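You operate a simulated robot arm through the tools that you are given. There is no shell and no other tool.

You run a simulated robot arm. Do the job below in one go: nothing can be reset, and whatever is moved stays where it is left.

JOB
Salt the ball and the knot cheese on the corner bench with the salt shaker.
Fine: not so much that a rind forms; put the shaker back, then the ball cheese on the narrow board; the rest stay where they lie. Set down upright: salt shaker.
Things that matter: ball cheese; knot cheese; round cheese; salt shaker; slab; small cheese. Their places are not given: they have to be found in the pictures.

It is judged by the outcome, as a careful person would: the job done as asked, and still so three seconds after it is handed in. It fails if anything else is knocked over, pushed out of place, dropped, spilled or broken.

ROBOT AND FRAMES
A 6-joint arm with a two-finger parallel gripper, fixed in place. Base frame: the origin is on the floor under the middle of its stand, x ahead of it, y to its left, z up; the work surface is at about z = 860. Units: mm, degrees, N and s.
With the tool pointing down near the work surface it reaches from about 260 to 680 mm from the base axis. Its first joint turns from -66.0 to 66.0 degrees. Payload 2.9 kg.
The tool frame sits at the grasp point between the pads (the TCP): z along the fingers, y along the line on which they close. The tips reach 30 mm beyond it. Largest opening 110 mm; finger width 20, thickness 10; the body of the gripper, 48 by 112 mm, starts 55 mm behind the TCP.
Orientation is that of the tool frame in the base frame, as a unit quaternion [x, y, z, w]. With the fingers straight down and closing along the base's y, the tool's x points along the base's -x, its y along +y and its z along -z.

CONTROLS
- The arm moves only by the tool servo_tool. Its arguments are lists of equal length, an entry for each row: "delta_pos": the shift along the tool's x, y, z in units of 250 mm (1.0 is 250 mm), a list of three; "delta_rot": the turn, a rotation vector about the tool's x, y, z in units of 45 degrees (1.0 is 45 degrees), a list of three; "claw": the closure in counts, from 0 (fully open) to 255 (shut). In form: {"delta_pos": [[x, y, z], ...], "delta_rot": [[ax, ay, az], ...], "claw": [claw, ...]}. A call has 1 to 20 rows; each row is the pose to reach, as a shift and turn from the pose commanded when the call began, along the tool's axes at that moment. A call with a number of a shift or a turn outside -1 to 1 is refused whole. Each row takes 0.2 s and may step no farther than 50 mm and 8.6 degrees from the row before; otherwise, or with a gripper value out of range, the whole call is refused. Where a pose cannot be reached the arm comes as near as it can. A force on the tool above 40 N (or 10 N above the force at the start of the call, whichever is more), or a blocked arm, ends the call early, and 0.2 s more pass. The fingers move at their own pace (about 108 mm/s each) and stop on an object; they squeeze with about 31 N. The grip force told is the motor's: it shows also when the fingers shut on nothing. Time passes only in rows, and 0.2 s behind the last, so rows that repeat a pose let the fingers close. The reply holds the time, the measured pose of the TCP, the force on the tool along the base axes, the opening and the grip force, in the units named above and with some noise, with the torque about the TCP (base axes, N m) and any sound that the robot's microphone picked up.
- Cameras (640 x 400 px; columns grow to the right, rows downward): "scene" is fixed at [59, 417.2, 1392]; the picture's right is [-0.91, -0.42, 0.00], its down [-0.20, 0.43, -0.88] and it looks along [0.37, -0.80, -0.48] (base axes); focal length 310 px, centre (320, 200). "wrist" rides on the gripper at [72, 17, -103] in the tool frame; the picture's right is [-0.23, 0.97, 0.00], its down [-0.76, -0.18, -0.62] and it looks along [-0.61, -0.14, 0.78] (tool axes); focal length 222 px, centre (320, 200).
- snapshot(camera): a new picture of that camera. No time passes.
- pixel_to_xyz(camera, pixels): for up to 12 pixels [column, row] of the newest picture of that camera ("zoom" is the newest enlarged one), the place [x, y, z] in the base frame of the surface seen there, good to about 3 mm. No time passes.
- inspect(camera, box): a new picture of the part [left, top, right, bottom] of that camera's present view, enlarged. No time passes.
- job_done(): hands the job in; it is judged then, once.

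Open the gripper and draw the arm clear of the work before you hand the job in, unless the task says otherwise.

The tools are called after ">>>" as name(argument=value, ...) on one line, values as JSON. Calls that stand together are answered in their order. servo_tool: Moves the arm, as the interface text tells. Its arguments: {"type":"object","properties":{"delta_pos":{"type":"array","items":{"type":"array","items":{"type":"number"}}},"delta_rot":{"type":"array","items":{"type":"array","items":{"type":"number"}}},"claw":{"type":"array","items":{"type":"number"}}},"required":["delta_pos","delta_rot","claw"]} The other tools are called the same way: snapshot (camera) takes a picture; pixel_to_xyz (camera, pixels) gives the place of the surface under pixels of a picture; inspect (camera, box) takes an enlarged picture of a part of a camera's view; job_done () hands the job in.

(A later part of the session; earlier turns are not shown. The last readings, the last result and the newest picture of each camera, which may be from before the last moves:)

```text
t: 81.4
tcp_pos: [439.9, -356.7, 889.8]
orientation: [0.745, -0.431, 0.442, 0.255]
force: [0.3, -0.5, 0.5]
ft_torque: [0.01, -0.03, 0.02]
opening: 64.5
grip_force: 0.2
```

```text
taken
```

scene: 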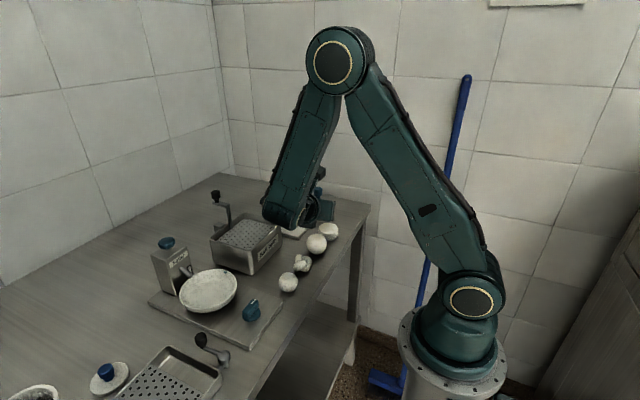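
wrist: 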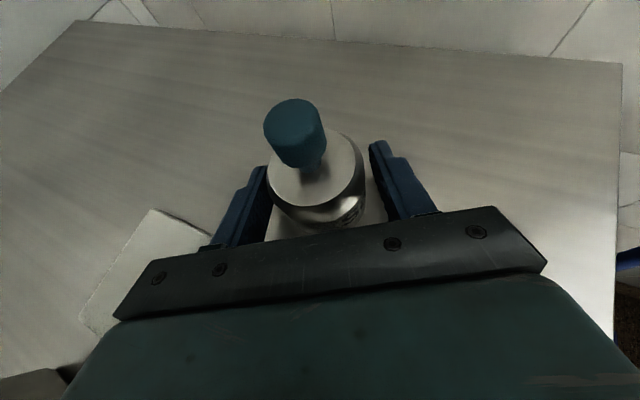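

The shaker stands upright at its place. I retreat straight up.

>>> servo_tool(delta_pos=[[0.04, 0, -0.022], [0.11, 0, -0.06], [0.2, 0, -0.11], [0.29, 0, -0.159], [0.38, 0, -0.209], [0.46, 0, -0.253], [0.53, 0, -0.291], [0.6, 0, -0.33], [0.6, 0, -0.33]], delta_rot=[[0, 0, 0], [0, 0, 0], [0, 0, 0], [0, 0, 0], [0, 0, 0], [0, 0, 0], [0, 0, 0], [0, 0, 0], [0, 0, 0]], claw=[105, 105, 105, 105, 105, 105, 105, 105, 105])

>>> inspect(camera="scene", box=[275, 180, 345, 298])

>>> inspect(camera="scene", box=[140, 225, 270, 345])

```text
t: 83.4
tcp_pos: [439.7, -355.1, 1062.4]
orientation: [0.745, -0.43, 0.442, 0.254]
force: [0.3, 0.0, -0.2]
ft_torque: [0.02, -0.03, -0.01]
opening: 64.5
grip_force: 0.0
```

```text
3.39 times, centred on (310, 239) of scene
```

zoom: 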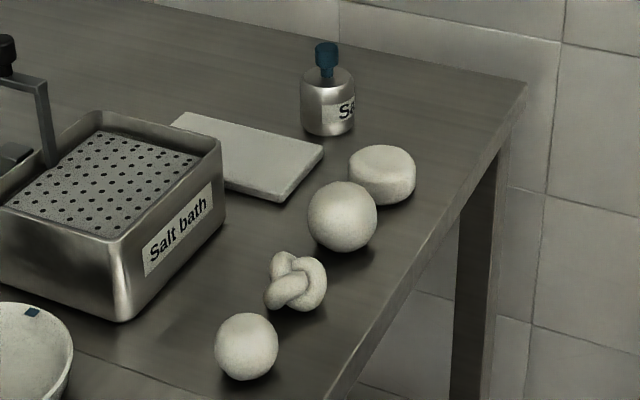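

```text
3.33 times, centred on (205, 285) of scene
```

zoom: 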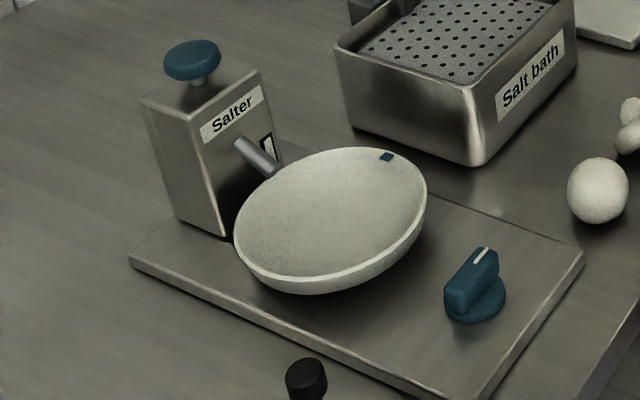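

Everything is in place and the shaker stands upright. Now I re-route the wrist (through pointing down) to reach the mirrored posture in four rotation calls at z≈1062, TCP fixed above the shaker.

>>> servo_tool(delta_pos=[[0, 0, 0], [0, 0, 0], [0, 0, 0], [0, 0, 0], [0, 0, 0], [0, 0, 0]], delta_rot=[[0.08, -0.009, -0.1345], [0.16, -0.018, -0.269], [0.24, -0.027, -0.4035], [0.319, -0.035, -0.538], [0.399, -0.044, -0.6725], [0.479, -0.053, -0.807]], claw=[105, 105, 105, 105, 105, 105])

>>> servo_tool(delta_pos=[[0, 0, 0], [0, 0, 0], [0, 0, 0], [0, 0, 0], [0, 0, 0], [0, 0, 0]], delta_rot=[[0.08, -0.009, -0.1345], [0.16, -0.018, -0.269], [0.24, -0.027, -0.4035], [0.319, -0.035, -0.538], [0.399, -0.044, -0.6725], [0.479, -0.053, -0.807]], claw=[105, 105, 105, 105, 105, 105])

```text
t: 84.8
tcp_pos: [436.4, -202.7, 978.2]
orientation: [0.87, -0.121, 0.407, 0.25]
force: [-0.2, 0.2, -0.3]
ft_torque: [-0.01, -0.03, 0.03]
opening: 64.8
grip_force: 0.1
out of reach, approached as far as the arm can: row 3, 4, 5, 6
```

```text
t: 85.3
tcp_pos: [437.4, -165.9, 969.2]
orientation: [0.873, -0.059, 0.412, 0.254]
force: [0.5, 0.3, 3.4]
ft_torque: [0.13, -0.04, 0.05]
opening: 64.6
grip_force: 0.0
out of reach, approached as far as the arm can: row 1, 2
stopped in row 2: the force on the tool passed its limit at 72 N (the readings are from after the stop); the commanded pose is now the measured one
```

The turn went the wrong way around (a limit), the arm drifted down toward the salt bath and touched something at 72 N. I stop and look carefully.

>>> snapshot(camera="scene")

>>> snapshot(camera="wrist")

>>> inspect(camera="scene", box=[200, 150, 360, 300])

```text
taken
```

scene: 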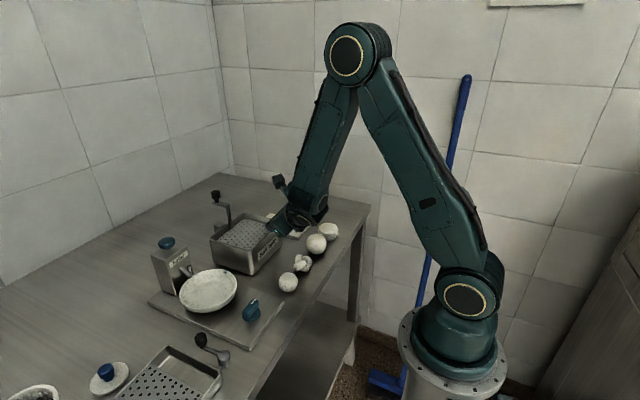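

```text
taken
```

wrist: 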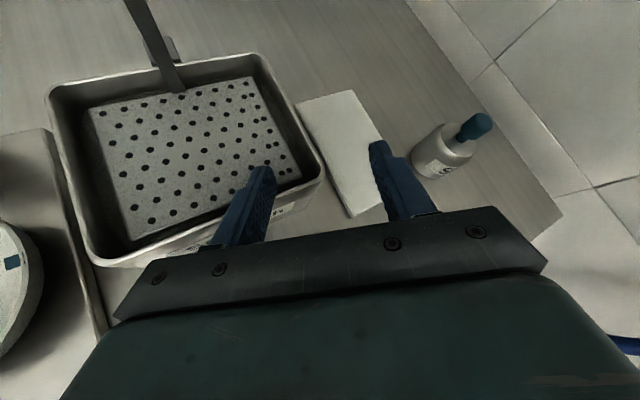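

```text
2.67 times, centred on (280, 225) of scene
```

zoom: 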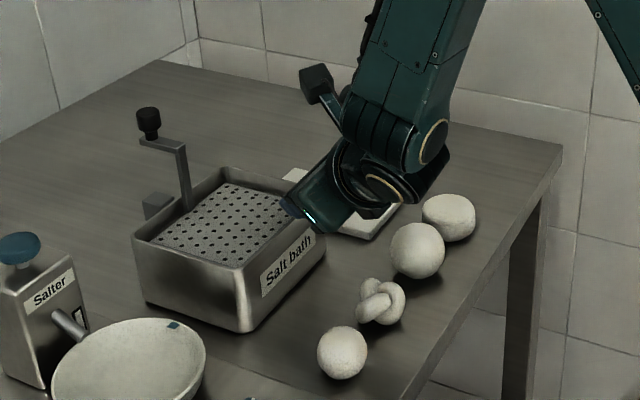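

The gripper edge only brushed the rim of the salt bath; bath, cheeses, slab and shaker look unmoved (bath's front corner still at scene (252.5,274.5)). I move straight up away from it.

>>> servo_tool(delta_pos=[[0.03, 0.016, -0.021], [0.075, 0.0395, -0.053], [0.15, 0.079, -0.106], [0.225, 0.118, -0.159], [0.3, 0.158, -0.2125], [0.36, 0.19, -0.255], [0.36, 0.19, -0.255]], delta_rot=[[0, 0, 0], [0, 0, 0], [0, 0, 0], [0, 0, 0], [0, 0, 0], [0, 0, 0], [0, 0, 0]], claw=[105, 105, 105, 105, 105, 105, 105])

>>> snapshot(camera="scene")

>>> inspect(camera="scene", box=[200, 180, 300, 290])

```text
t: 86.9
tcp_pos: [423.4, -122.3, 1047.8]
orientation: [0.873, -0.059, 0.412, 0.255]
force: [-0.4, 0.2, 0.1]
ft_torque: [-0.03, 0.01, 0.02]
opening: 64.6
grip_force: 0.0
out of reach, approached as far as the arm can: row 2, 3, 4, 5, 6, 7
```

```text
taken
```

scene: 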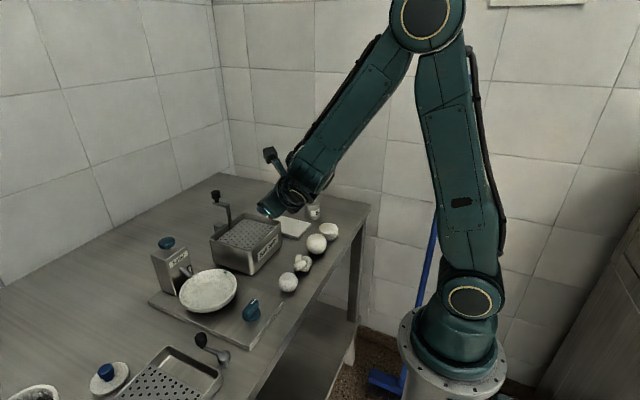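

```text
3.64 times, centred on (250, 235) of scene
```

zoom: 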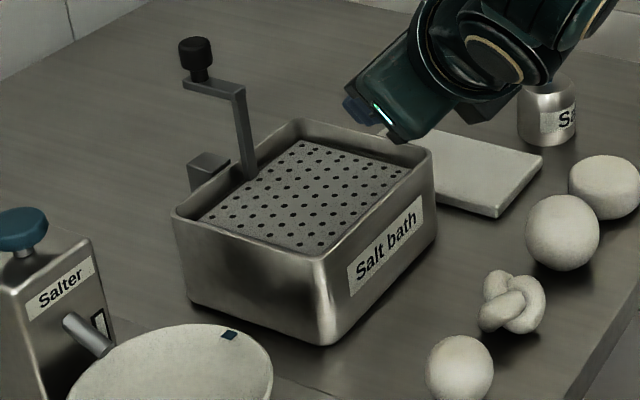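

I compare the bath with the very first picture using the same zoom box.

>>> inspect(camera="scene", box=[200, 180, 380, 320])

```text
2.86 times, centred on (290, 250) of scene
```

zoom: 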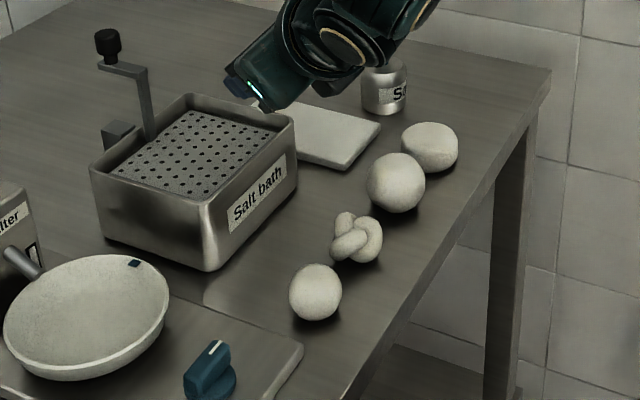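

The view matches the first picture exactly: bath, slab, cheeses and shaker are unmoved. Carefully, one call at a time, I move outward and up to about (470,−200,1120).

>>> servo_tool(delta_pos=[[0.051, 0.054, 0.022], [0.102, 0.108, 0.043], [0.153, 0.162, 0.065], [0.204, 0.216, 0.087], [0.255, 0.27, 0.108], [0.306, 0.324, 0.13], [0.306, 0.324, 0.13]], delta_rot=[[0, 0, 0], [0, 0, 0], [0, 0, 0], [0, 0, 0], [0, 0, 0], [0, 0, 0], [0, 0, 0]], claw=[105, 105, 105, 105, 105, 105, 105])

```text
t: 88.5
tcp_pos: [431.7, -117.4, 1051.6]
orientation: [0.872, -0.061, 0.412, 0.256]
force: [-0.3, -0.2, -0.2]
ft_torque: [-0.01, 0.02, -0.03]
opening: 64.6
grip_force: 0.1
out of reach, approached as far as the arm can: row 1, 2, 3, 4, 5, 6, 7
```

I now recognise the arm: the forearm never rolls, so its last-joint limit is what blocked me. Turning back about the tool axis frees it; I roll +30° in place.

>>> servo_tool(delta_pos=[[0, 0, 0], [0, 0, 0], [0, 0, 0], [0, 0, 0], [0, 0, 0]], delta_rot=[[0, 0, 0.16], [0, 0, 0.32], [0, 0, 0.48], [0, 0, 0.64], [0, 0, 0.64]], claw=[105, 105, 105, 105, 105])

```text
t: 89.7
tcp_pos: [430.1, -117.0, 1049.9]
orientation: [0.832, -0.274, 0.461, 0.145]
force: [0.4, 0.6, -0.1]
ft_torque: [0.0, 0.01, 0.01]
opening: 64.6
grip_force: 0.1
```

Free again. I swing (upright attitude, empty gripper) toward −y in two careful steps to explore which attitudes are reachable over the ball before regrasping.

>>> servo_tool(delta_pos=[[0.026, 0.044, -0.019], [0.053, 0.088, -0.039], [0.079, 0.132, -0.058], [0.106, 0.176, -0.078], [0.132, 0.22, -0.097], [0.132, 0.22, -0.097]], delta_rot=[[-0.12, 0.002, 0.076], [-0.241, 0.003, 0.152], [-0.361, 0.005, 0.228], [-0.482, 0.006, 0.304], [-0.602, 0.008, 0.38], [-0.602, 0.008, 0.38]], claw=[105, 105, 105, 105, 105, 105])

```text
t: 91.1
tcp_pos: [395.2, -160.6, 1089.5]
orientation: [0.724, -0.493, 0.402, 0.266]
force: [-0.3, 0.7, -0.4]
ft_torque: [0.02, 0.0, 0.03]
opening: 64.7
grip_force: 0.0
```

Next: swing on to about −102° above the ball at z 1090.

>>> servo_tool(delta_pos=[[0.01, 0.036, 0.014], [0.019, 0.071, 0.029], [0.029, 0.107, 0.043], [0.039, 0.143, 0.057], [0.048, 0.178, 0.072], [0.058, 0.214, 0.086], [0.058, 0.214, 0.086]], delta_rot=[[-0.106, 0.001, 0.067], [-0.213, 0.003, 0.135], [-0.319, 0.004, 0.202], [-0.425, 0.005, 0.269], [-0.532, 0.007, 0.337], [-0.638, 0.008, 0.404], [-0.638, 0.008, 0.404]], claw=[105, 105, 105, 105, 105, 105, 105])

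```text
t: 92.7
tcp_pos: [354.5, -202.6, 1088.3]
orientation: [-0.549, 0.683, -0.308, -0.372]
force: [0.2, 0.6, 0.4]
ft_torque: [-0.03, 0.02, -0.01]
opening: 64.5
grip_force: 0.1
```

Reached at h≈−102°. I now pitch up by 32° to level to see if the wrist permits it from this side.

>>> servo_tool(delta_pos=[[0, 0, 0], [0, 0, 0], [0, 0, 0], [0, 0, 0], [0, 0, 0], [0, 0, 0]], delta_rot=[[0, 0.142, 0], [0, 0.284, 0], [0, 0.427, 0], [0, 0.569, 0], [0, 0.711, 0], [0, 0.711, 0]], claw=[105, 105, 105, 105, 105, 105])

>>> snapshot(camera="scene")

```text
t: 94.1
tcp_pos: [342.0, -219.2, 1070.5]
orientation: [-0.496, 0.614, -0.393, -0.472]
force: [-0.2, 0.3, -0.1]
ft_torque: [0.0, 0.02, 0.01]
opening: 64.6
grip_force: 0.1
out of reach, approached as far as the arm can: row 3, 4, 5, 6
```

```text
taken
```

scene: 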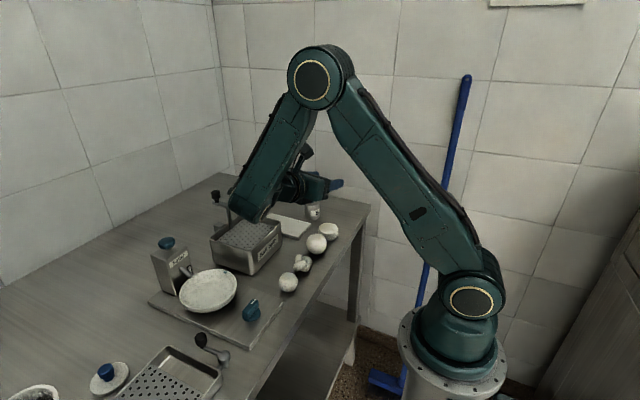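

Level isn't reachable there (stopped at 14° below). While the cheeses are in clear view I look very closely for any salt grains that I might have missed on the ball, round cheese and bench.

>>> inspect(camera="scene", box=[304, 230, 330, 256])

>>> inspect(camera="scene", box=[292, 222, 318, 248])

>>> inspect(camera="scene", box=[300, 188, 326, 220])

```text
15.38 times, centred on (317, 243) of scene
```

zoom: 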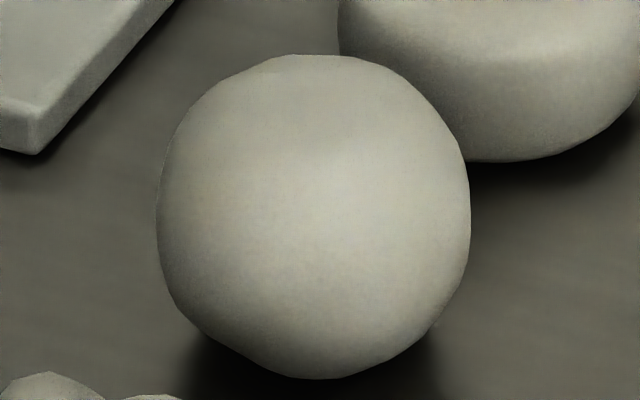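

```text
15.38 times, centred on (305, 235) of scene
```

zoom: 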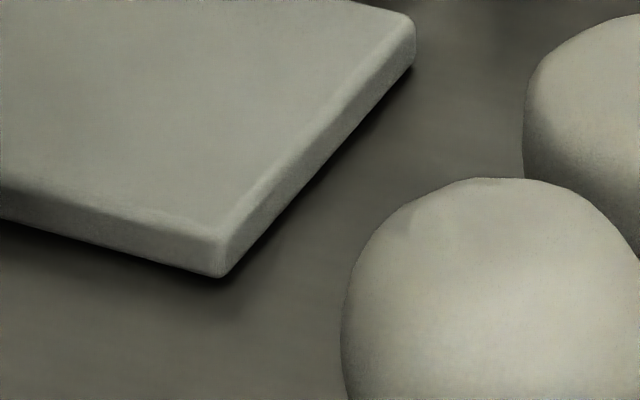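

```text
12.50 times, centred on (313, 204) of scene
```

zoom: 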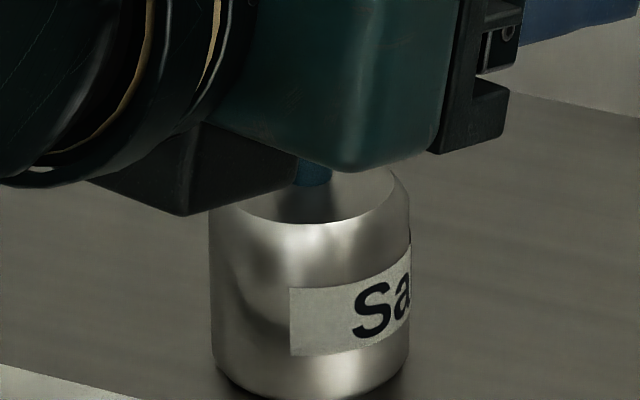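

No grain anywhere, so nothing has been dispensed yet. I'll take the mirrored posture (approach from the bench's front side), where a nearly level grasp is possible: first swing the tool down while rolling it back, in free air.

>>> servo_tool(delta_pos=[[0.022, 0, -0.006], [0.044, -0.001, -0.011], [0.066, -0.001, -0.017], [0.089, -0.001, -0.022], [0.111, -0.001, -0.028], [0.133, -0.002, -0.033], [0.155, -0.002, -0.039]], delta_rot=[[0, -0.12, 0.127], [0, -0.241, 0.254], [0, -0.362, 0.381], [0, -0.482, 0.508], [0, -0.603, 0.635], [0, -0.723, 0.762], [0, -0.844, 0.889]], claw=[60, 20, 0, 0, 0, 0, 0])

```text
t: 95.7
tcp_pos: [342.4, -219.6, 1109.5]
orientation: [-0.358, 0.861, -0.349, -0.091]
force: [-0.4, -0.8, 0.4]
ft_torque: [0.0, 0.0, 0.01]
opening: 110.0
grip_force: 0.0
```

Good. Next: back to pointing straight down with the camera toward the base, above (400,−280,1120).

>>> servo_tool(delta_pos=[[-0.002, -0.038, 0.019], [-0.004, -0.075, 0.038], [-0.006, -0.113, 0.057], [-0.008, -0.15, 0.076], [-0.01, -0.188, 0.094], [-0.012, -0.225, 0.113], [-0.014, -0.263, 0.132], [-0.016, -0.3, 0.151], [-0.016, -0.3, 0.151]], delta_rot=[[-0.117, -0.03, 0.12], [-0.233, -0.061, 0.239], [-0.35, -0.091, 0.359], [-0.466, -0.122, 0.478], [-0.583, -0.152, 0.598], [-0.699, -0.182, 0.717], [-0.816, -0.213, 0.837], [-0.932, -0.243, 0.956], [-0.932, -0.243, 0.956]], claw=[0, 0, 0, 0, 0, 0, 0, 0, 0])

```text
t: 97.7
tcp_pos: [399.9, -281.4, 1121.3]
orientation: [-0.001, 1.0, -0.001, 0.001]
force: [-0.2, -0.3, -0.8]
ft_torque: [0.03, 0.02, -0.03]
opening: 110.0
grip_force: 0.1
```

Tool straight down again at (400,−281,1121). Now I roll +45° (first of three) toward the mirrored posture.

>>> servo_tool(delta_pos=[[0, 0, 0], [0, 0, 0], [0, 0, 0], [0, 0, 0], [0, 0, 0], [0, 0, 0]], delta_rot=[[0, 0, 0.17], [0, 0, 0.34], [0, 0, 0.51], [0, 0, 0.68], [0, 0, 0.85], [0, 0, 1.0]], claw=[0, 0, 0, 0, 0, 0])

```text
t: 99.1
tcp_pos: [399.4, -280.2, 1120.1]
orientation: [0.382, 0.924, -0.002, 0.001]
force: [0.4, -0.2, 0.5]
ft_torque: [0.01, -0.04, -0.02]
opening: 110.0
grip_force: 0.1
```

Fine, position held. Second 45° roll.

>>> servo_tool(delta_pos=[[0, 0, 0], [0, 0, 0], [0, 0, 0], [0, 0, 0], [0, 0, 0], [0, 0, 0]], delta_rot=[[0, 0, 0.17], [0, 0, 0.34], [0, 0, 0.51], [0, 0, 0.68], [0, 0, 0.85], [0, 0, 1.0]], claw=[0, 0, 0, 0, 0, 0])

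```text
t: 100.5
tcp_pos: [399.9, -280.9, 1120.1]
orientation: [0.707, 0.708, -0.002, 0.002]
force: [-1.1, -0.1, 0.0]
ft_torque: [0.02, -0.01, -0.04]
opening: 109.9
grip_force: 0.0
```

Still exact. Third 45° roll.

>>> servo_tool(delta_pos=[[0, 0, 0], [0, 0, 0], [0, 0, 0], [0, 0, 0], [0, 0, 0], [0, 0, 0]], delta_rot=[[0, 0, 0.17], [0, 0, 0.34], [0, 0, 0.51], [0, 0, 0.68], [0, 0, 0.85], [0, 0, 1.0]], claw=[0, 0, 0, 0, 0, 0])

>>> snapshot(camera="wrist")

```text
t: 101.9
tcp_pos: [399.6, -279.8, 1119.9]
orientation: [0.924, 0.383, -0.001, 0.001]
force: [0.2, -0.9, 0.4]
ft_torque: [0.0, 0.0, 0.0]
opening: 110.0
grip_force: 0.0
```

```text
taken
```

wrist: 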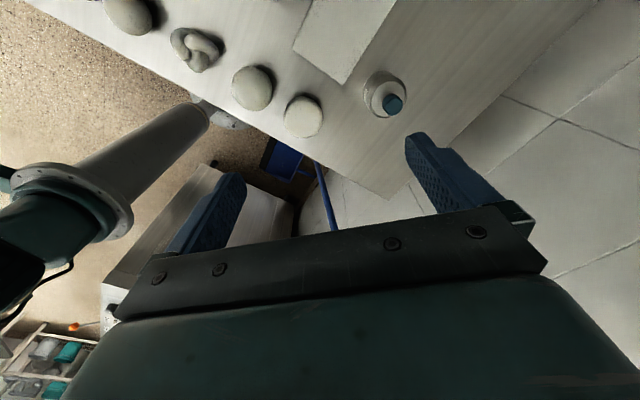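

All cheeses, slab and shaker are visible and untouched from this side. Now I tilt the tool up toward the shaker direction (first half).

>>> servo_tool(delta_pos=[[-0.005, 0.033, 0.007], [-0.009, 0.066, 0.013], [-0.014, 0.099, 0.02], [-0.019, 0.132, 0.027], [-0.023, 0.165, 0.033], [-0.028, 0.198, 0.04], [-0.028, 0.198, 0.04]], delta_rot=[[-0.04, 0.148, 0.046], [-0.079, 0.296, 0.091], [-0.119, 0.445, 0.137], [-0.159, 0.593, 0.183], [-0.198, 0.741, 0.228], [-0.238, 0.889, 0.274], [-0.238, 0.889, 0.274]], claw=[0, 0, 0, 0, 0, 0, 0])

```text
t: 103.5
tcp_pos: [430.7, -318.4, 1109.1]
orientation: [0.899, 0.261, 0.35, -0.047]
force: [-0.2, -0.2, -0.1]
ft_torque: [0.0, -0.01, 0.03]
opening: 109.8
grip_force: 0.1
```

On track. Second half of the tilt, position held.

>>> servo_tool(delta_pos=[[0, 0, 0], [0, 0, 0], [0, 0, 0], [0, 0, 0], [0, 0, 0], [0, 0, 0], [0, 0, 0]], delta_rot=[[-0.04, 0.148, 0.046], [-0.079, 0.296, 0.091], [-0.119, 0.445, 0.137], [-0.159, 0.593, 0.183], [-0.198, 0.741, 0.228], [-0.238, 0.889, 0.274], [-0.238, 0.889, 0.274]], claw=[0, 0, 0, 0, 0, 0, 0])

>>> snapshot(camera="scene")

>>> snapshot(camera="wrist")

```text
t: 105.1
tcp_pos: [439.7, -314.6, 1109.4]
orientation: [0.747, 0.1, 0.651, -0.086]
force: [0.5, 0.3, -0.4]
ft_torque: [-0.03, 0.03, 0.0]
opening: 109.9
grip_force: 0.0
out of reach, approached as far as the arm can: row 5, 6, 7
```

```text
taken
```

scene: 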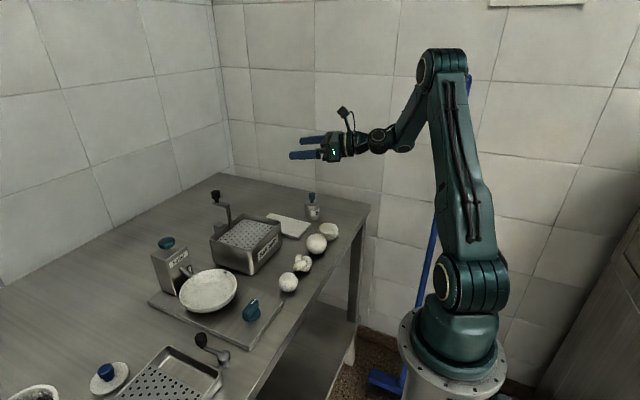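

```text
taken
```

wrist: 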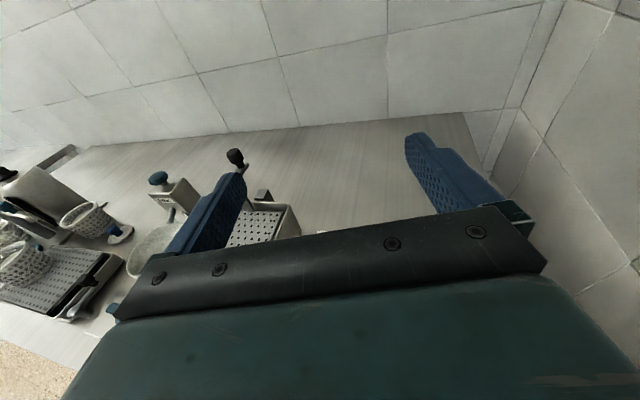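

The posture is reached: tool pointing +x/15°, 8° below level, camera on top. I turn it to h≈10° and move above the shaker, closing the opening to ~66 mm.

>>> servo_tool(delta_pos=[[-0.064, 0.034, 0], [-0.128, 0.068, -0.001], [-0.191, 0.102, -0.001], [-0.255, 0.136, -0.001], [-0.319, 0.17, -0.002], [-0.319, 0.17, -0.002]], delta_rot=[[-0.022, 0, 0.003], [-0.045, 0, 0.006], [-0.067, 0, 0.009], [-0.09, 0, 0.012], [-0.112, 0, 0.015], [-0.112, 0, 0.015]], claw=[30, 60, 90, 102, 102, 102])

>>> snapshot(camera="scene")

>>> snapshot(camera="wrist")

```text
t: 106.5
tcp_pos: [453.6, -353.1, 1029.9]
orientation: [0.752, 0.067, 0.653, -0.056]
force: [0.5, -0.2, 0.2]
ft_torque: [0.03, 0.01, 0.0]
opening: 66.2
grip_force: 0.0
out of reach, approached as far as the arm can: row 2, 3, 4, 5, 6
```

```text
taken
```

scene: 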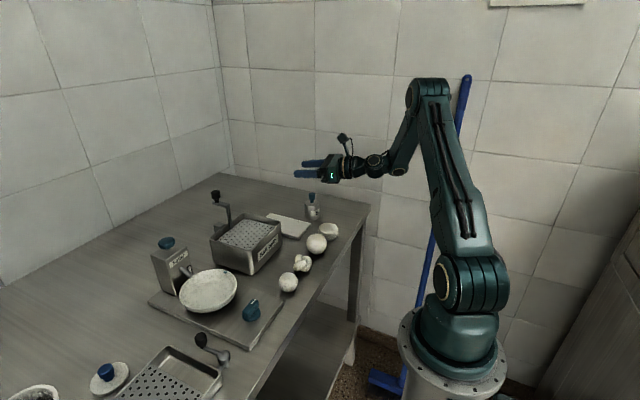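

```text
taken
```

wrist: 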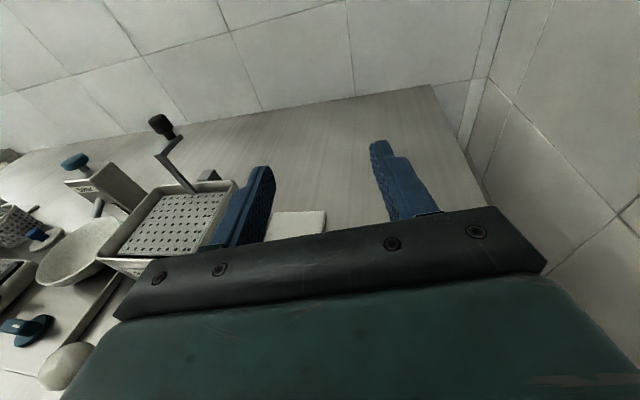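

Slightly short (453.6,−353,1030): some joint is at its limit here. I measure points on the arm to see which one (likely the base joint at −66°).

>>> pixel_to_xyz(camera="scene", pixels=[[450, 288], [415, 95], [432, 130], [447, 200], [405, 140], [375, 163], [352, 168], [330, 172]])

>>> inspect(camera="scene", box=[290, 70, 520, 330])

```text
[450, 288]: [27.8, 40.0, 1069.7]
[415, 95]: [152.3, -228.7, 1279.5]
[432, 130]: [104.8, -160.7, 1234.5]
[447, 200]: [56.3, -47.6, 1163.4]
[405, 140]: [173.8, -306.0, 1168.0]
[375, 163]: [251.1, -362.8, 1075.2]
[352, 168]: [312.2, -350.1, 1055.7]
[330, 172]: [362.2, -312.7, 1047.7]
```

```text
1.54 times, centred on (405, 200) of scene
```

zoom: 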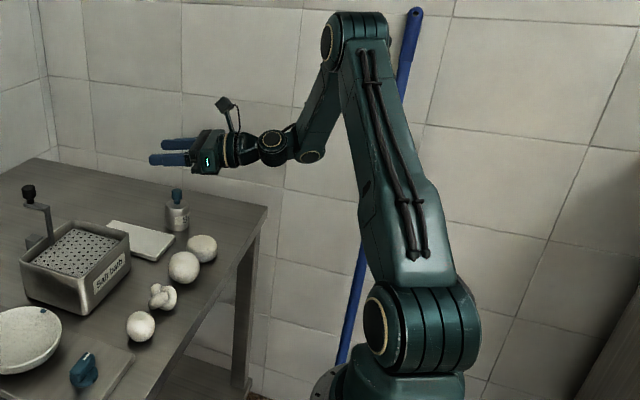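

The base joint is indeed at its −66° stop, so this mirrored approach is a dead end for the cheeses. A handle-like knob suggests it is meant to be held from above and shaken strongly; I go back to pointing straight down to grasp it from the top.

>>> servo_tool(delta_pos=[[0.026, 0, -0.004], [0.053, 0, -0.007], [0.079, 0, -0.011], [0.105, 0, -0.015], [0.132, 0, -0.018], [0.158, 0, -0.022]], delta_rot=[[0.047, -0.147, -0.053], [0.093, -0.293, -0.106], [0.14, -0.44, -0.159], [0.186, -0.586, -0.212], [0.233, -0.733, -0.265], [0.279, -0.879, -0.318]], claw=[102, 102, 102, 102, 102, 102])

```text
t: 107.9
tcp_pos: [451.9, -353.1, 1071.5]
orientation: [0.903, 0.243, 0.352, -0.03]
force: [-0.1, 0.0, -0.2]
ft_torque: [0.03, 0.0, -0.01]
opening: 65.9
grip_force: 0.1
```

Halfway. Second half to straight down above the shaker.

>>> servo_tool(delta_pos=[[-0.007, -0.001, -0.006], [-0.013, -0.001, -0.011], [-0.02, -0.002, -0.017], [-0.026, -0.003, -0.023], [-0.033, -0.003, -0.028], [-0.039, -0.004, -0.034], [-0.039, -0.004, -0.034]], delta_rot=[[0.047, -0.147, -0.053], [0.093, -0.293, -0.106], [0.14, -0.44, -0.159], [0.186, -0.586, -0.212], [0.233, -0.733, -0.265], [0.279, -0.879, -0.318], [0.279, -0.879, -0.318]], claw=[102, 102, 102, 102, 102, 102, 102])

>>> snapshot(camera="wrist")

>>> inspect(camera="scene", box=[285, 140, 345, 225])

```text
t: 109.5
tcp_pos: [441.8, -357.6, 1070.9]
orientation: [0.923, 0.384, 0.001, 0.0]
force: [-0.2, -0.7, -0.2]
ft_torque: [0.01, -0.02, 0.0]
opening: 66.2
grip_force: 0.0
```

```text
taken
```

wrist: 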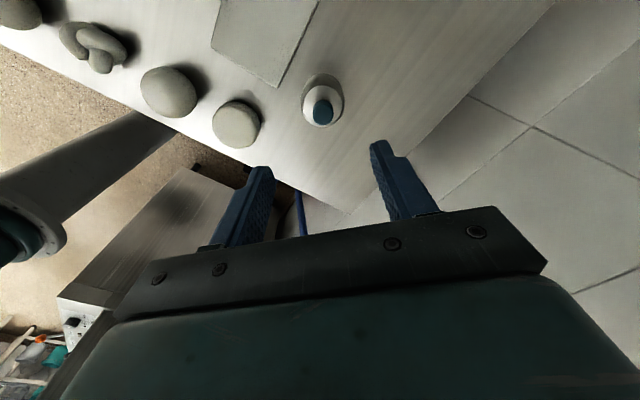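

```text
4.71 times, centred on (315, 182) of scene
```

zoom: 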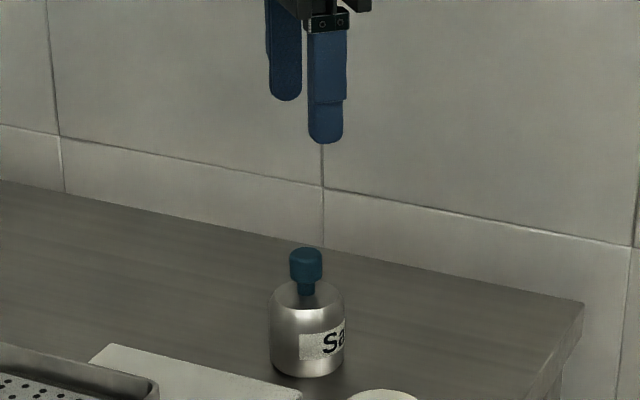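

Pointing straight down above the shaker. I measure its knob and rim once more from this picture before descending.

>>> pixel_to_xyz(camera="wrist", pixels=[[322, 111], [322, 104], [316, 111], [328, 111], [322, 119], [304, 98], [342, 98], [323, 78]])

>>> inspect(camera="wrist", box=[285, 60, 365, 140])

```text
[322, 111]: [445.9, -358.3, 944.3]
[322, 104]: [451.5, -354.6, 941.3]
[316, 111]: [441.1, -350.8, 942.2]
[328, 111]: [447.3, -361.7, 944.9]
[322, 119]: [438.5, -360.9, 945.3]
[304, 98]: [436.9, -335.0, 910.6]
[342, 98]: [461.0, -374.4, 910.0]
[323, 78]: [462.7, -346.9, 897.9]
```

```text
5.00 times, centred on (325, 100) of wrist
```

zoom: 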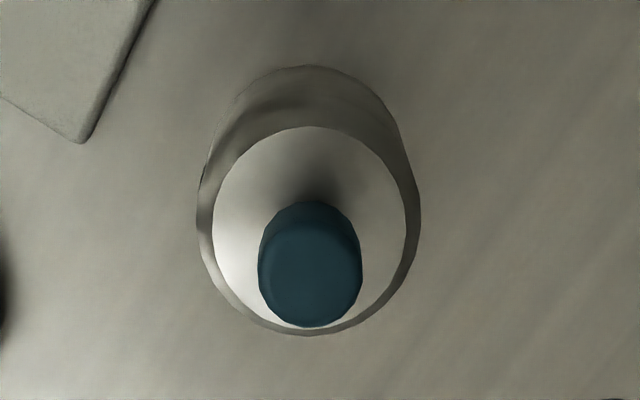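

The axis is about (442,−357.5), right under the TCP. I descend with the fingers 40 mm apart around the knob to TCP z≈949 and close gently on it.

>>> servo_tool(delta_pos=[[0, 0, 0.1], [0, 0, 0.2], [0, 0, 0.3], [0, 0, 0.38], [0, 0, 0.44], [0, 0, 0.47], [0, 0, 0.488], [0, 0, 0.488]], delta_rot=[[0, 0, 0], [0, 0, 0], [0, 0, 0], [0, 0, 0], [0, 0, 0], [0, 0, 0], [0, 0, 0], [0, 0, 0]], claw=[130, 162, 162, 162, 162, 162, 162, 162])

>>> inspect(camera="scene", box=[290, 170, 340, 225])

```text
t: 111.3
tcp_pos: [440.6, -357.5, 949.0]
orientation: [0.923, 0.384, 0.0, 0.001]
force: [-0.7, -0.2, -0.7]
ft_torque: [0.01, -0.03, 0.0]
opening: 40.0
grip_force: 0.0
```

```text
7.27 times, centred on (315, 198) of scene
```

zoom: 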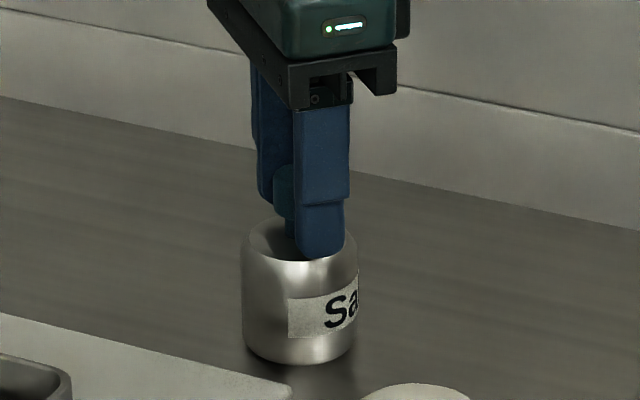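

The fingers straddle the knob just above the body. I close on the knob.

>>> servo_tool(delta_pos=[[0, 0, 0], [0, 0, 0], [0, 0, 0], [0, 0, 0]], delta_rot=[[0, 0, 0], [0, 0, 0], [0, 0, 0], [0, 0, 0]], claw=[185, 205, 235, 235])

>>> inspect(camera="scene", box=[290, 170, 340, 225])

```text
t: 112.3
tcp_pos: [441.0, -357.2, 949.5]
orientation: [0.923, 0.384, 0.001, 0.0]
force: [1.7, -0.2, 0.3]
ft_torque: [-0.01, 0.0, -0.01]
opening: 21.0
grip_force: 31.0
```

```text
7.27 times, centred on (315, 198) of scene
```

zoom: 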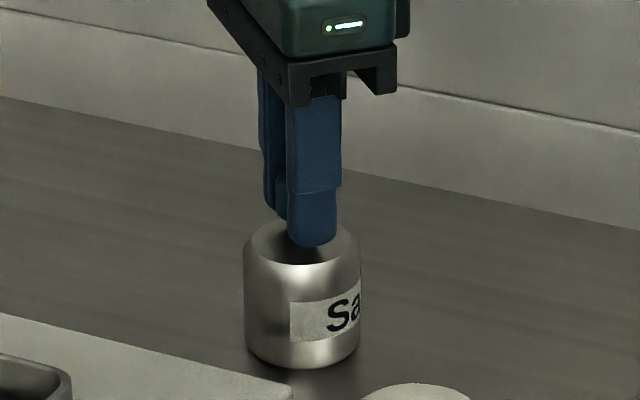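

Knob held (21 mm, 31 N). I lift slowly by 100 mm and see that the body comes along.

>>> servo_tool(delta_pos=[[0, 0, -0.02], [0, 0, -0.06], [0, 0, -0.12], [0, 0, -0.18], [0, 0, -0.24], [0, 0, -0.3], [0, 0, -0.36], [0, 0, -0.4], [0, 0, -0.4]], delta_rot=[[0, 0, 0], [0, 0, 0], [0, 0, 0], [0, 0, 0], [0, 0, 0], [0, 0, 0], [0, 0, 0], [0, 0, 0], [0, 0, 0]], claw=[235, 235, 235, 235, 235, 235, 235, 235, 235])

>>> inspect(camera="scene", box=[285, 140, 345, 225])

```text
t: 114.3
tcp_pos: [441.0, -358.6, 1048.7]
orientation: [0.924, 0.383, 0.001, 0.0]
force: [0.7, 0.3, -1.7]
ft_torque: [0.02, 0.0, -0.03]
opening: 21.0
grip_force: 31.2
```

```text
4.71 times, centred on (315, 182) of scene
```

zoom: 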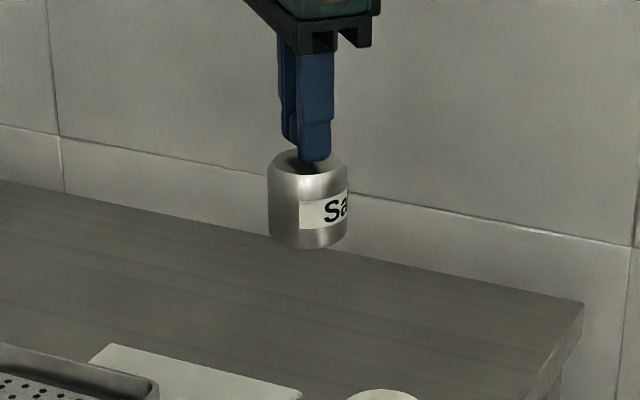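

The shaker hangs upright from the knob. I carry it smoothly to above the ball (349,−198) with its base about 60 mm above it.

>>> servo_tool(delta_pos=[[0.01, -0.036, -0.002], [0.035, -0.13, -0.008], [0.06, -0.22, -0.014], [0.085, -0.313, -0.02], [0.11, -0.405, -0.026], [0.135, -0.497, -0.031], [0.158, -0.581, -0.037], [0.178, -0.655, -0.041], [0.19, -0.7, -0.044], [0.194, -0.714, -0.045], [0.194, -0.714, -0.045]], delta_rot=[[0, 0, 0], [0, 0, 0], [0, 0, 0], [0, 0, 0], [0, 0, 0], [0, 0, 0], [0, 0, 0], [0, 0, 0], [0, 0, 0], [0, 0, 0], [0, 0, 0]], claw=[235, 235, 235, 235, 235, 235, 235, 235, 235, 235, 235])

>>> inspect(camera="scene", box=[275, 150, 355, 290])

```text
t: 116.7
tcp_pos: [349.5, -197.0, 1059.7]
orientation: [0.923, 0.384, 0.001, -0.001]
force: [0.0, -0.2, -1.3]
ft_torque: [-0.03, 0.0, -0.01]
opening: 20.7
grip_force: 31.1
```

```text
2.86 times, centred on (315, 220) of scene
```

zoom: 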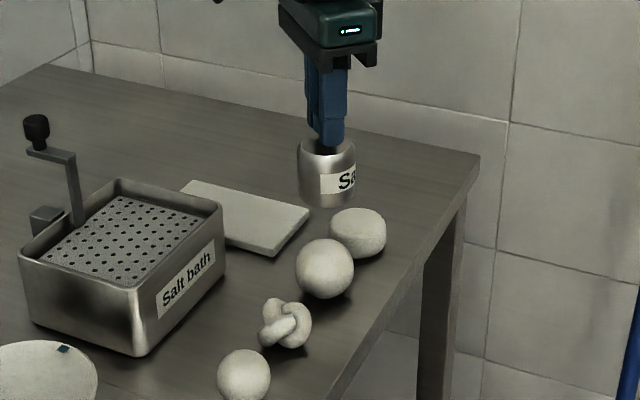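

Base ~60 mm above the ball. I shake strongly up and down: two full 90 mm strokes at the top commanded speed.

>>> servo_tool(delta_pos=[[0, 0, 0.1], [0, 0, -0.08], [0, 0, -0.26], [0, 0, -0.08], [0, 0, 0.1], [0, 0, -0.08], [0, 0, -0.26], [0, 0, -0.08], [0, 0, 0.1], [0, 0, 0]], delta_rot=[[0, 0, 0], [0, 0, 0], [0, 0, 0], [0, 0, 0], [0, 0, 0], [0, 0, 0], [0, 0, 0], [0, 0, 0], [0, 0, 0], [0, 0, 0]], claw=[235, 235, 235, 235, 235, 235, 235, 235, 235, 235])

>>> inspect(camera="scene", box=[300, 195, 345, 260])

```text
t: 118.9
tcp_pos: [346.6, -198.3, 1059.4]
orientation: [0.923, 0.384, 0.0, 0.0]
force: [-0.1, -0.2, -0.4]
ft_torque: [-0.04, 0.03, -0.04]
opening: 20.5
grip_force: 30.5
```

```text
6.15 times, centred on (322, 228) of scene
```

zoom: 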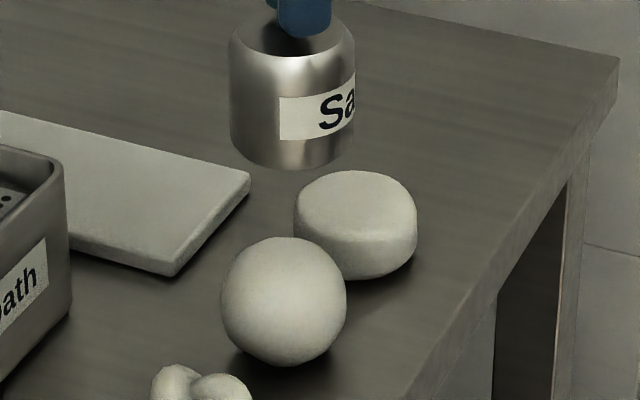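

Still nothing. While here I also try brisk side-to-side shakes (45 mm) and a look.

>>> servo_tool(delta_pos=[[0.06, 0.06, 0], [-0.06, -0.06, 0], [0.06, 0.06, 0], [-0.06, -0.06, 0], [0.06, 0.06, 0], [-0.06, -0.06, 0], [0, 0, 0]], delta_rot=[[0, 0, 0], [0, 0, 0], [0, 0, 0], [0, 0, 0], [0, 0, 0], [0, 0, 0], [0, 0, 0]], claw=[235, 235, 235, 235, 235, 235, 235])

>>> inspect(camera="scene", box=[300, 195, 345, 260])

```text
t: 120.5
tcp_pos: [350.9, -196.9, 1060.0]
orientation: [0.923, 0.384, 0.0, -0.001]
force: [-0.7, -0.3, -1.4]
ft_torque: [0.0, 0.0, 0.03]
opening: 20.9
grip_force: 30.7
```

```text
6.15 times, centred on (322, 228) of scene
```

zoom: 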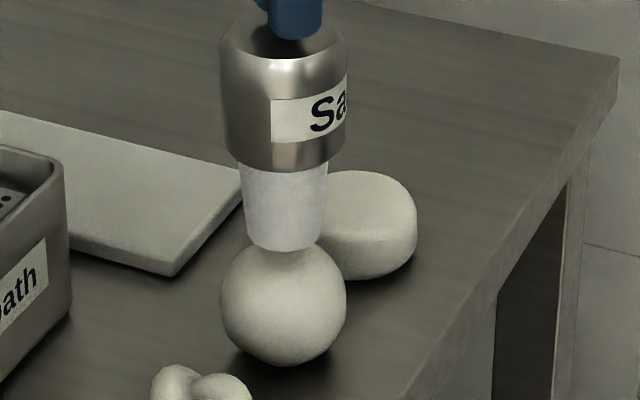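

Salt is coming out of the base — a white stream onto the ball (zoom (285,200)). Side-to-side shaking upright is how it works. I hold still for a moment and look at how much the ball got.

>>> servo_tool(delta_pos=[[0, 0, 0]], delta_rot=[[0, 0, 0]], claw=[235])

>>> inspect(camera="scene", box=[300, 195, 345, 260])

>>> inspect(camera="scene", box=[304, 230, 330, 256])

```text
t: 120.9
tcp_pos: [351.8, -197.2, 1059.5]
orientation: [0.924, 0.384, 0.001, -0.001]
force: [0.2, -0.6, -1.3]
ft_torque: [0.01, 0.0, -0.01]
opening: 21.0
grip_force: 31.4
```

```text
6.15 times, centred on (322, 228) of scene
```

zoom: 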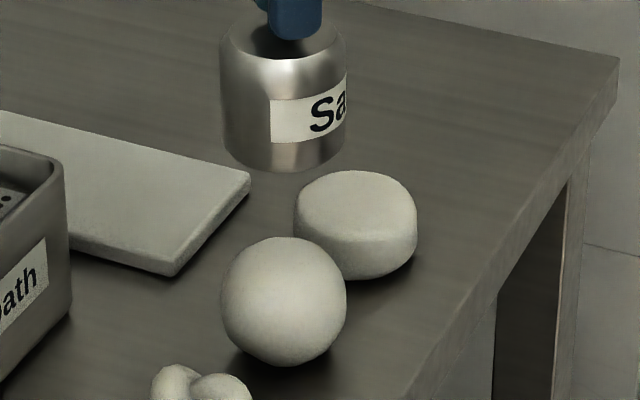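

```text
15.38 times, centred on (317, 243) of scene
```

zoom: 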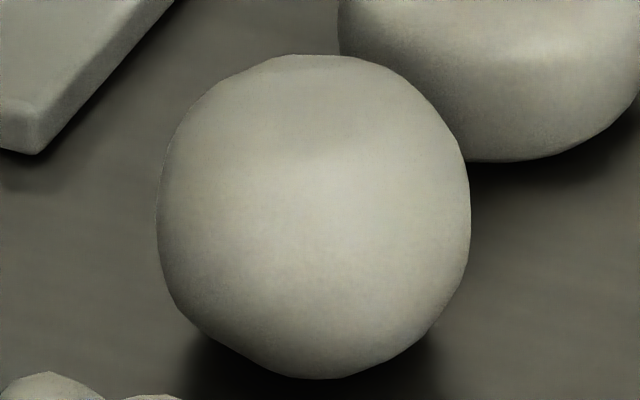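

The stream has stopped; the ball looks only faintly paler than the round cheese. I give one more short shake (three strokes) and compare.

>>> servo_tool(delta_pos=[[0.06, 0.06, 0], [-0.06, -0.06, 0], [0.06, 0.06, 0], [0, 0, 0]], delta_rot=[[0, 0, 0], [0, 0, 0], [0, 0, 0], [0, 0, 0]], claw=[235, 235, 235, 235])

>>> inspect(camera="scene", box=[300, 195, 345, 260])

>>> inspect(camera="scene", box=[304, 230, 330, 256])

```text
t: 121.9
tcp_pos: [349.7, -197.4, 1061.6]
orientation: [0.923, 0.384, 0.002, 0.0]
force: [0.0, 0.9, -1.8]
ft_torque: [-0.05, -0.02, -0.01]
opening: 20.9
grip_force: 31.2
```

```text
6.15 times, centred on (322, 228) of scene
```

zoom: 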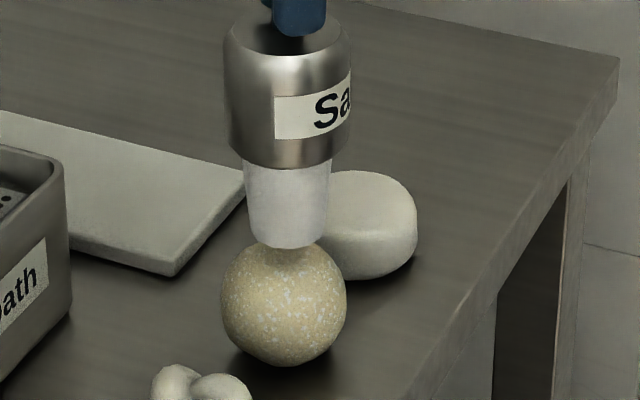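

```text
15.38 times, centred on (317, 243) of scene
```

zoom: 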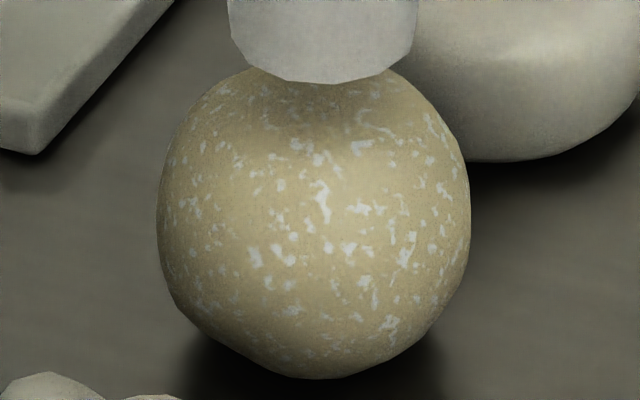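

The ball is now clearly salted (white grains over it at zoom (310,200)) with no crust; I stop shaking there. I hold still and measure the knot's place for the next target.

>>> servo_tool(delta_pos=[[0, 0, 0], [0, 0, 0]], delta_rot=[[0, 0, 0], [0, 0, 0]], claw=[235, 235])

>>> inspect(camera="scene", box=[285, 225, 335, 290])

>>> pixel_to_xyz(camera="zoom", pixels=[[215, 215], [180, 190], [240, 200], [190, 250], [165, 262], [235, 255], [258, 220], [205, 185], [250, 180], [215, 275]])

```text
t: 122.5
tcp_pos: [350.6, -197.6, 1060.7]
orientation: [0.924, 0.383, 0.0, 0.0]
force: [0.0, 0.8, -1.3]
ft_torque: [0.0, -0.01, 0.0]
opening: 20.8
grip_force: 30.8
```

```text
6.15 times, centred on (310, 258) of scene
```

zoom: 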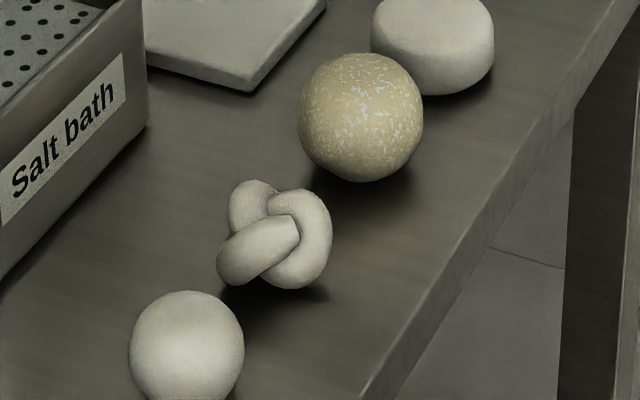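

```text
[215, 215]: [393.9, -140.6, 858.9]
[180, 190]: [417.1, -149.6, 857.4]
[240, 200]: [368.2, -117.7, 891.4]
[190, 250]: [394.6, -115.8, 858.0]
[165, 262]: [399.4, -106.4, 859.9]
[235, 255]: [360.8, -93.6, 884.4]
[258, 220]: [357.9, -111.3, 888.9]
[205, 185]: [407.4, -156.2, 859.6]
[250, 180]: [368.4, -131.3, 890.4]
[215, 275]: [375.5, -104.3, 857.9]
```

The ball has an even dusting. I probe more points on the knot (zoom x 216–332, y 179–290) for its centre.

>>> pixel_to_xyz(camera="zoom", pixels=[[275, 235], [325, 232], [300, 280], [285, 205], [245, 190], [225, 265], [262, 188], [310, 200], [322, 260], [260, 270], [190, 340], [360, 110]])

```text
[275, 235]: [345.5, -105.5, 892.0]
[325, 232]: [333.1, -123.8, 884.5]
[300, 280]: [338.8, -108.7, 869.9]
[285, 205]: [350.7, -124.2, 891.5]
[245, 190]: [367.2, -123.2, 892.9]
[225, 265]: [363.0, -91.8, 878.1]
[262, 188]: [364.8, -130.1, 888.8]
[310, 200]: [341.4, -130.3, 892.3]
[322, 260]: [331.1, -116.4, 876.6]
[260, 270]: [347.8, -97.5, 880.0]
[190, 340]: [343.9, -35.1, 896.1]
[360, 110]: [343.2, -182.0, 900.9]
```

Knot centre ≈ (350,−114), top ≈ 895. I move there slowly, with the base ~60 mm above it (TCP z≈1046).

>>> servo_tool(delta_pos=[[0.01, -0.01, 0.003], [0.035, -0.035, 0.008], [0.07, -0.07, 0.016], [0.105, -0.105, 0.025], [0.14, -0.14, 0.033], [0.175, -0.175, 0.041], [0.205, -0.205, 0.048], [0.227, -0.227, 0.053], [0.2365, -0.2365, 0.056], [0.2365, -0.2365, 0.056]], delta_rot=[[0, 0, 0], [0, 0, 0], [0, 0, 0], [0, 0, 0], [0, 0, 0], [0, 0, 0], [0, 0, 0], [0, 0, 0], [0, 0, 0], [0, 0, 0]], claw=[235, 235, 235, 235, 235, 235, 235, 235, 235, 235])

>>> inspect(camera="scene", box=[275, 200, 335, 290])

```text
t: 124.7
tcp_pos: [348.9, -113.6, 1047.0]
orientation: [0.924, 0.383, 0.0, 0.0]
force: [-0.4, -0.1, -2.3]
ft_torque: [-0.01, 0.03, -0.02]
opening: 20.8
grip_force: 30.8
```

```text
4.44 times, centred on (305, 245) of scene
```

zoom: 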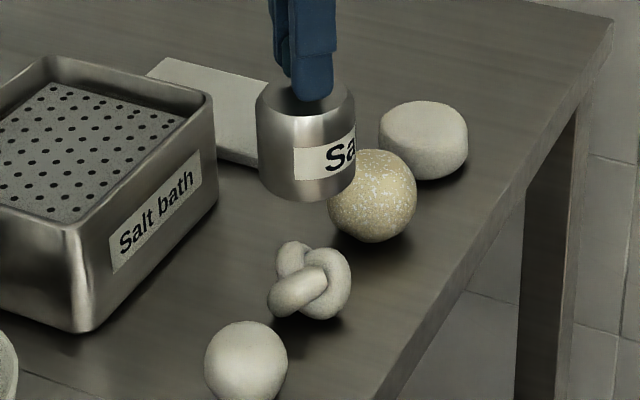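

Centred over the knot. I give a short shake (four strokes along x) and look.

>>> servo_tool(delta_pos=[[0.06, 0.06, 0], [-0.06, -0.06, 0], [0.06, 0.06, 0], [-0.06, -0.06, 0], [0, 0, 0]], delta_rot=[[0, 0, 0], [0, 0, 0], [0, 0, 0], [0, 0, 0], [0, 0, 0]], claw=[235, 235, 235, 235, 235])

>>> inspect(camera="scene", box=[275, 200, 335, 290])

```text
t: 125.9
tcp_pos: [348.7, -113.0, 1045.4]
orientation: [0.923, 0.384, 0.001, -0.001]
force: [0.0, 0.5, -0.2]
ft_torque: [-0.01, 0.01, 0.0]
opening: 20.6
grip_force: 31.5
```

```text
4.44 times, centred on (305, 245) of scene
```

zoom: 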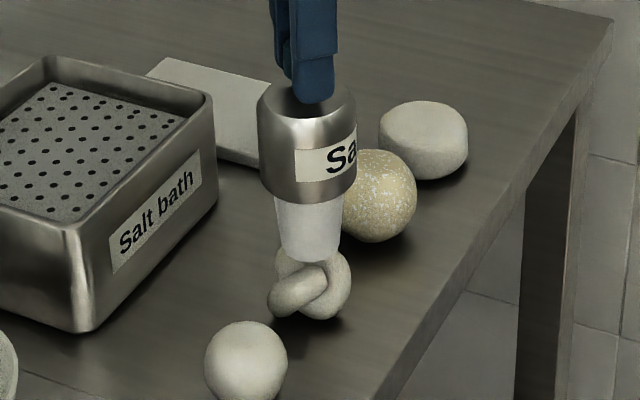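

Salt streams onto the knot. I hold still one row and check its look.

>>> servo_tool(delta_pos=[[0, 0, 0]], delta_rot=[[0, 0, 0]], claw=[235])

>>> inspect(camera="scene", box=[275, 215, 335, 290])

```text
t: 126.3
tcp_pos: [348.9, -114.1, 1046.6]
orientation: [0.924, 0.384, 0.001, 0.0]
force: [-0.3, 0.0, -0.7]
ft_torque: [0.02, -0.01, 0.0]
opening: 20.6
grip_force: 31.2
```

```text
5.33 times, centred on (305, 252) of scene
```

zoom: 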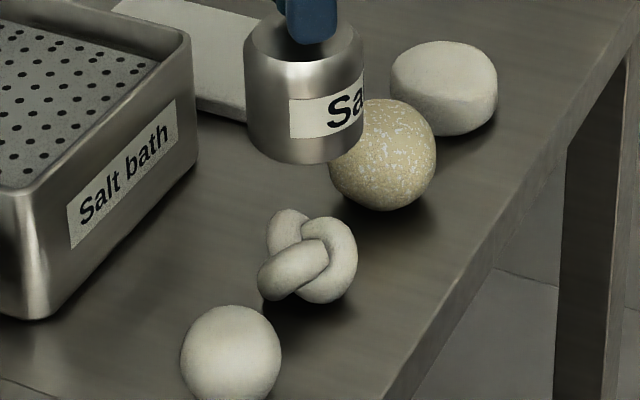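

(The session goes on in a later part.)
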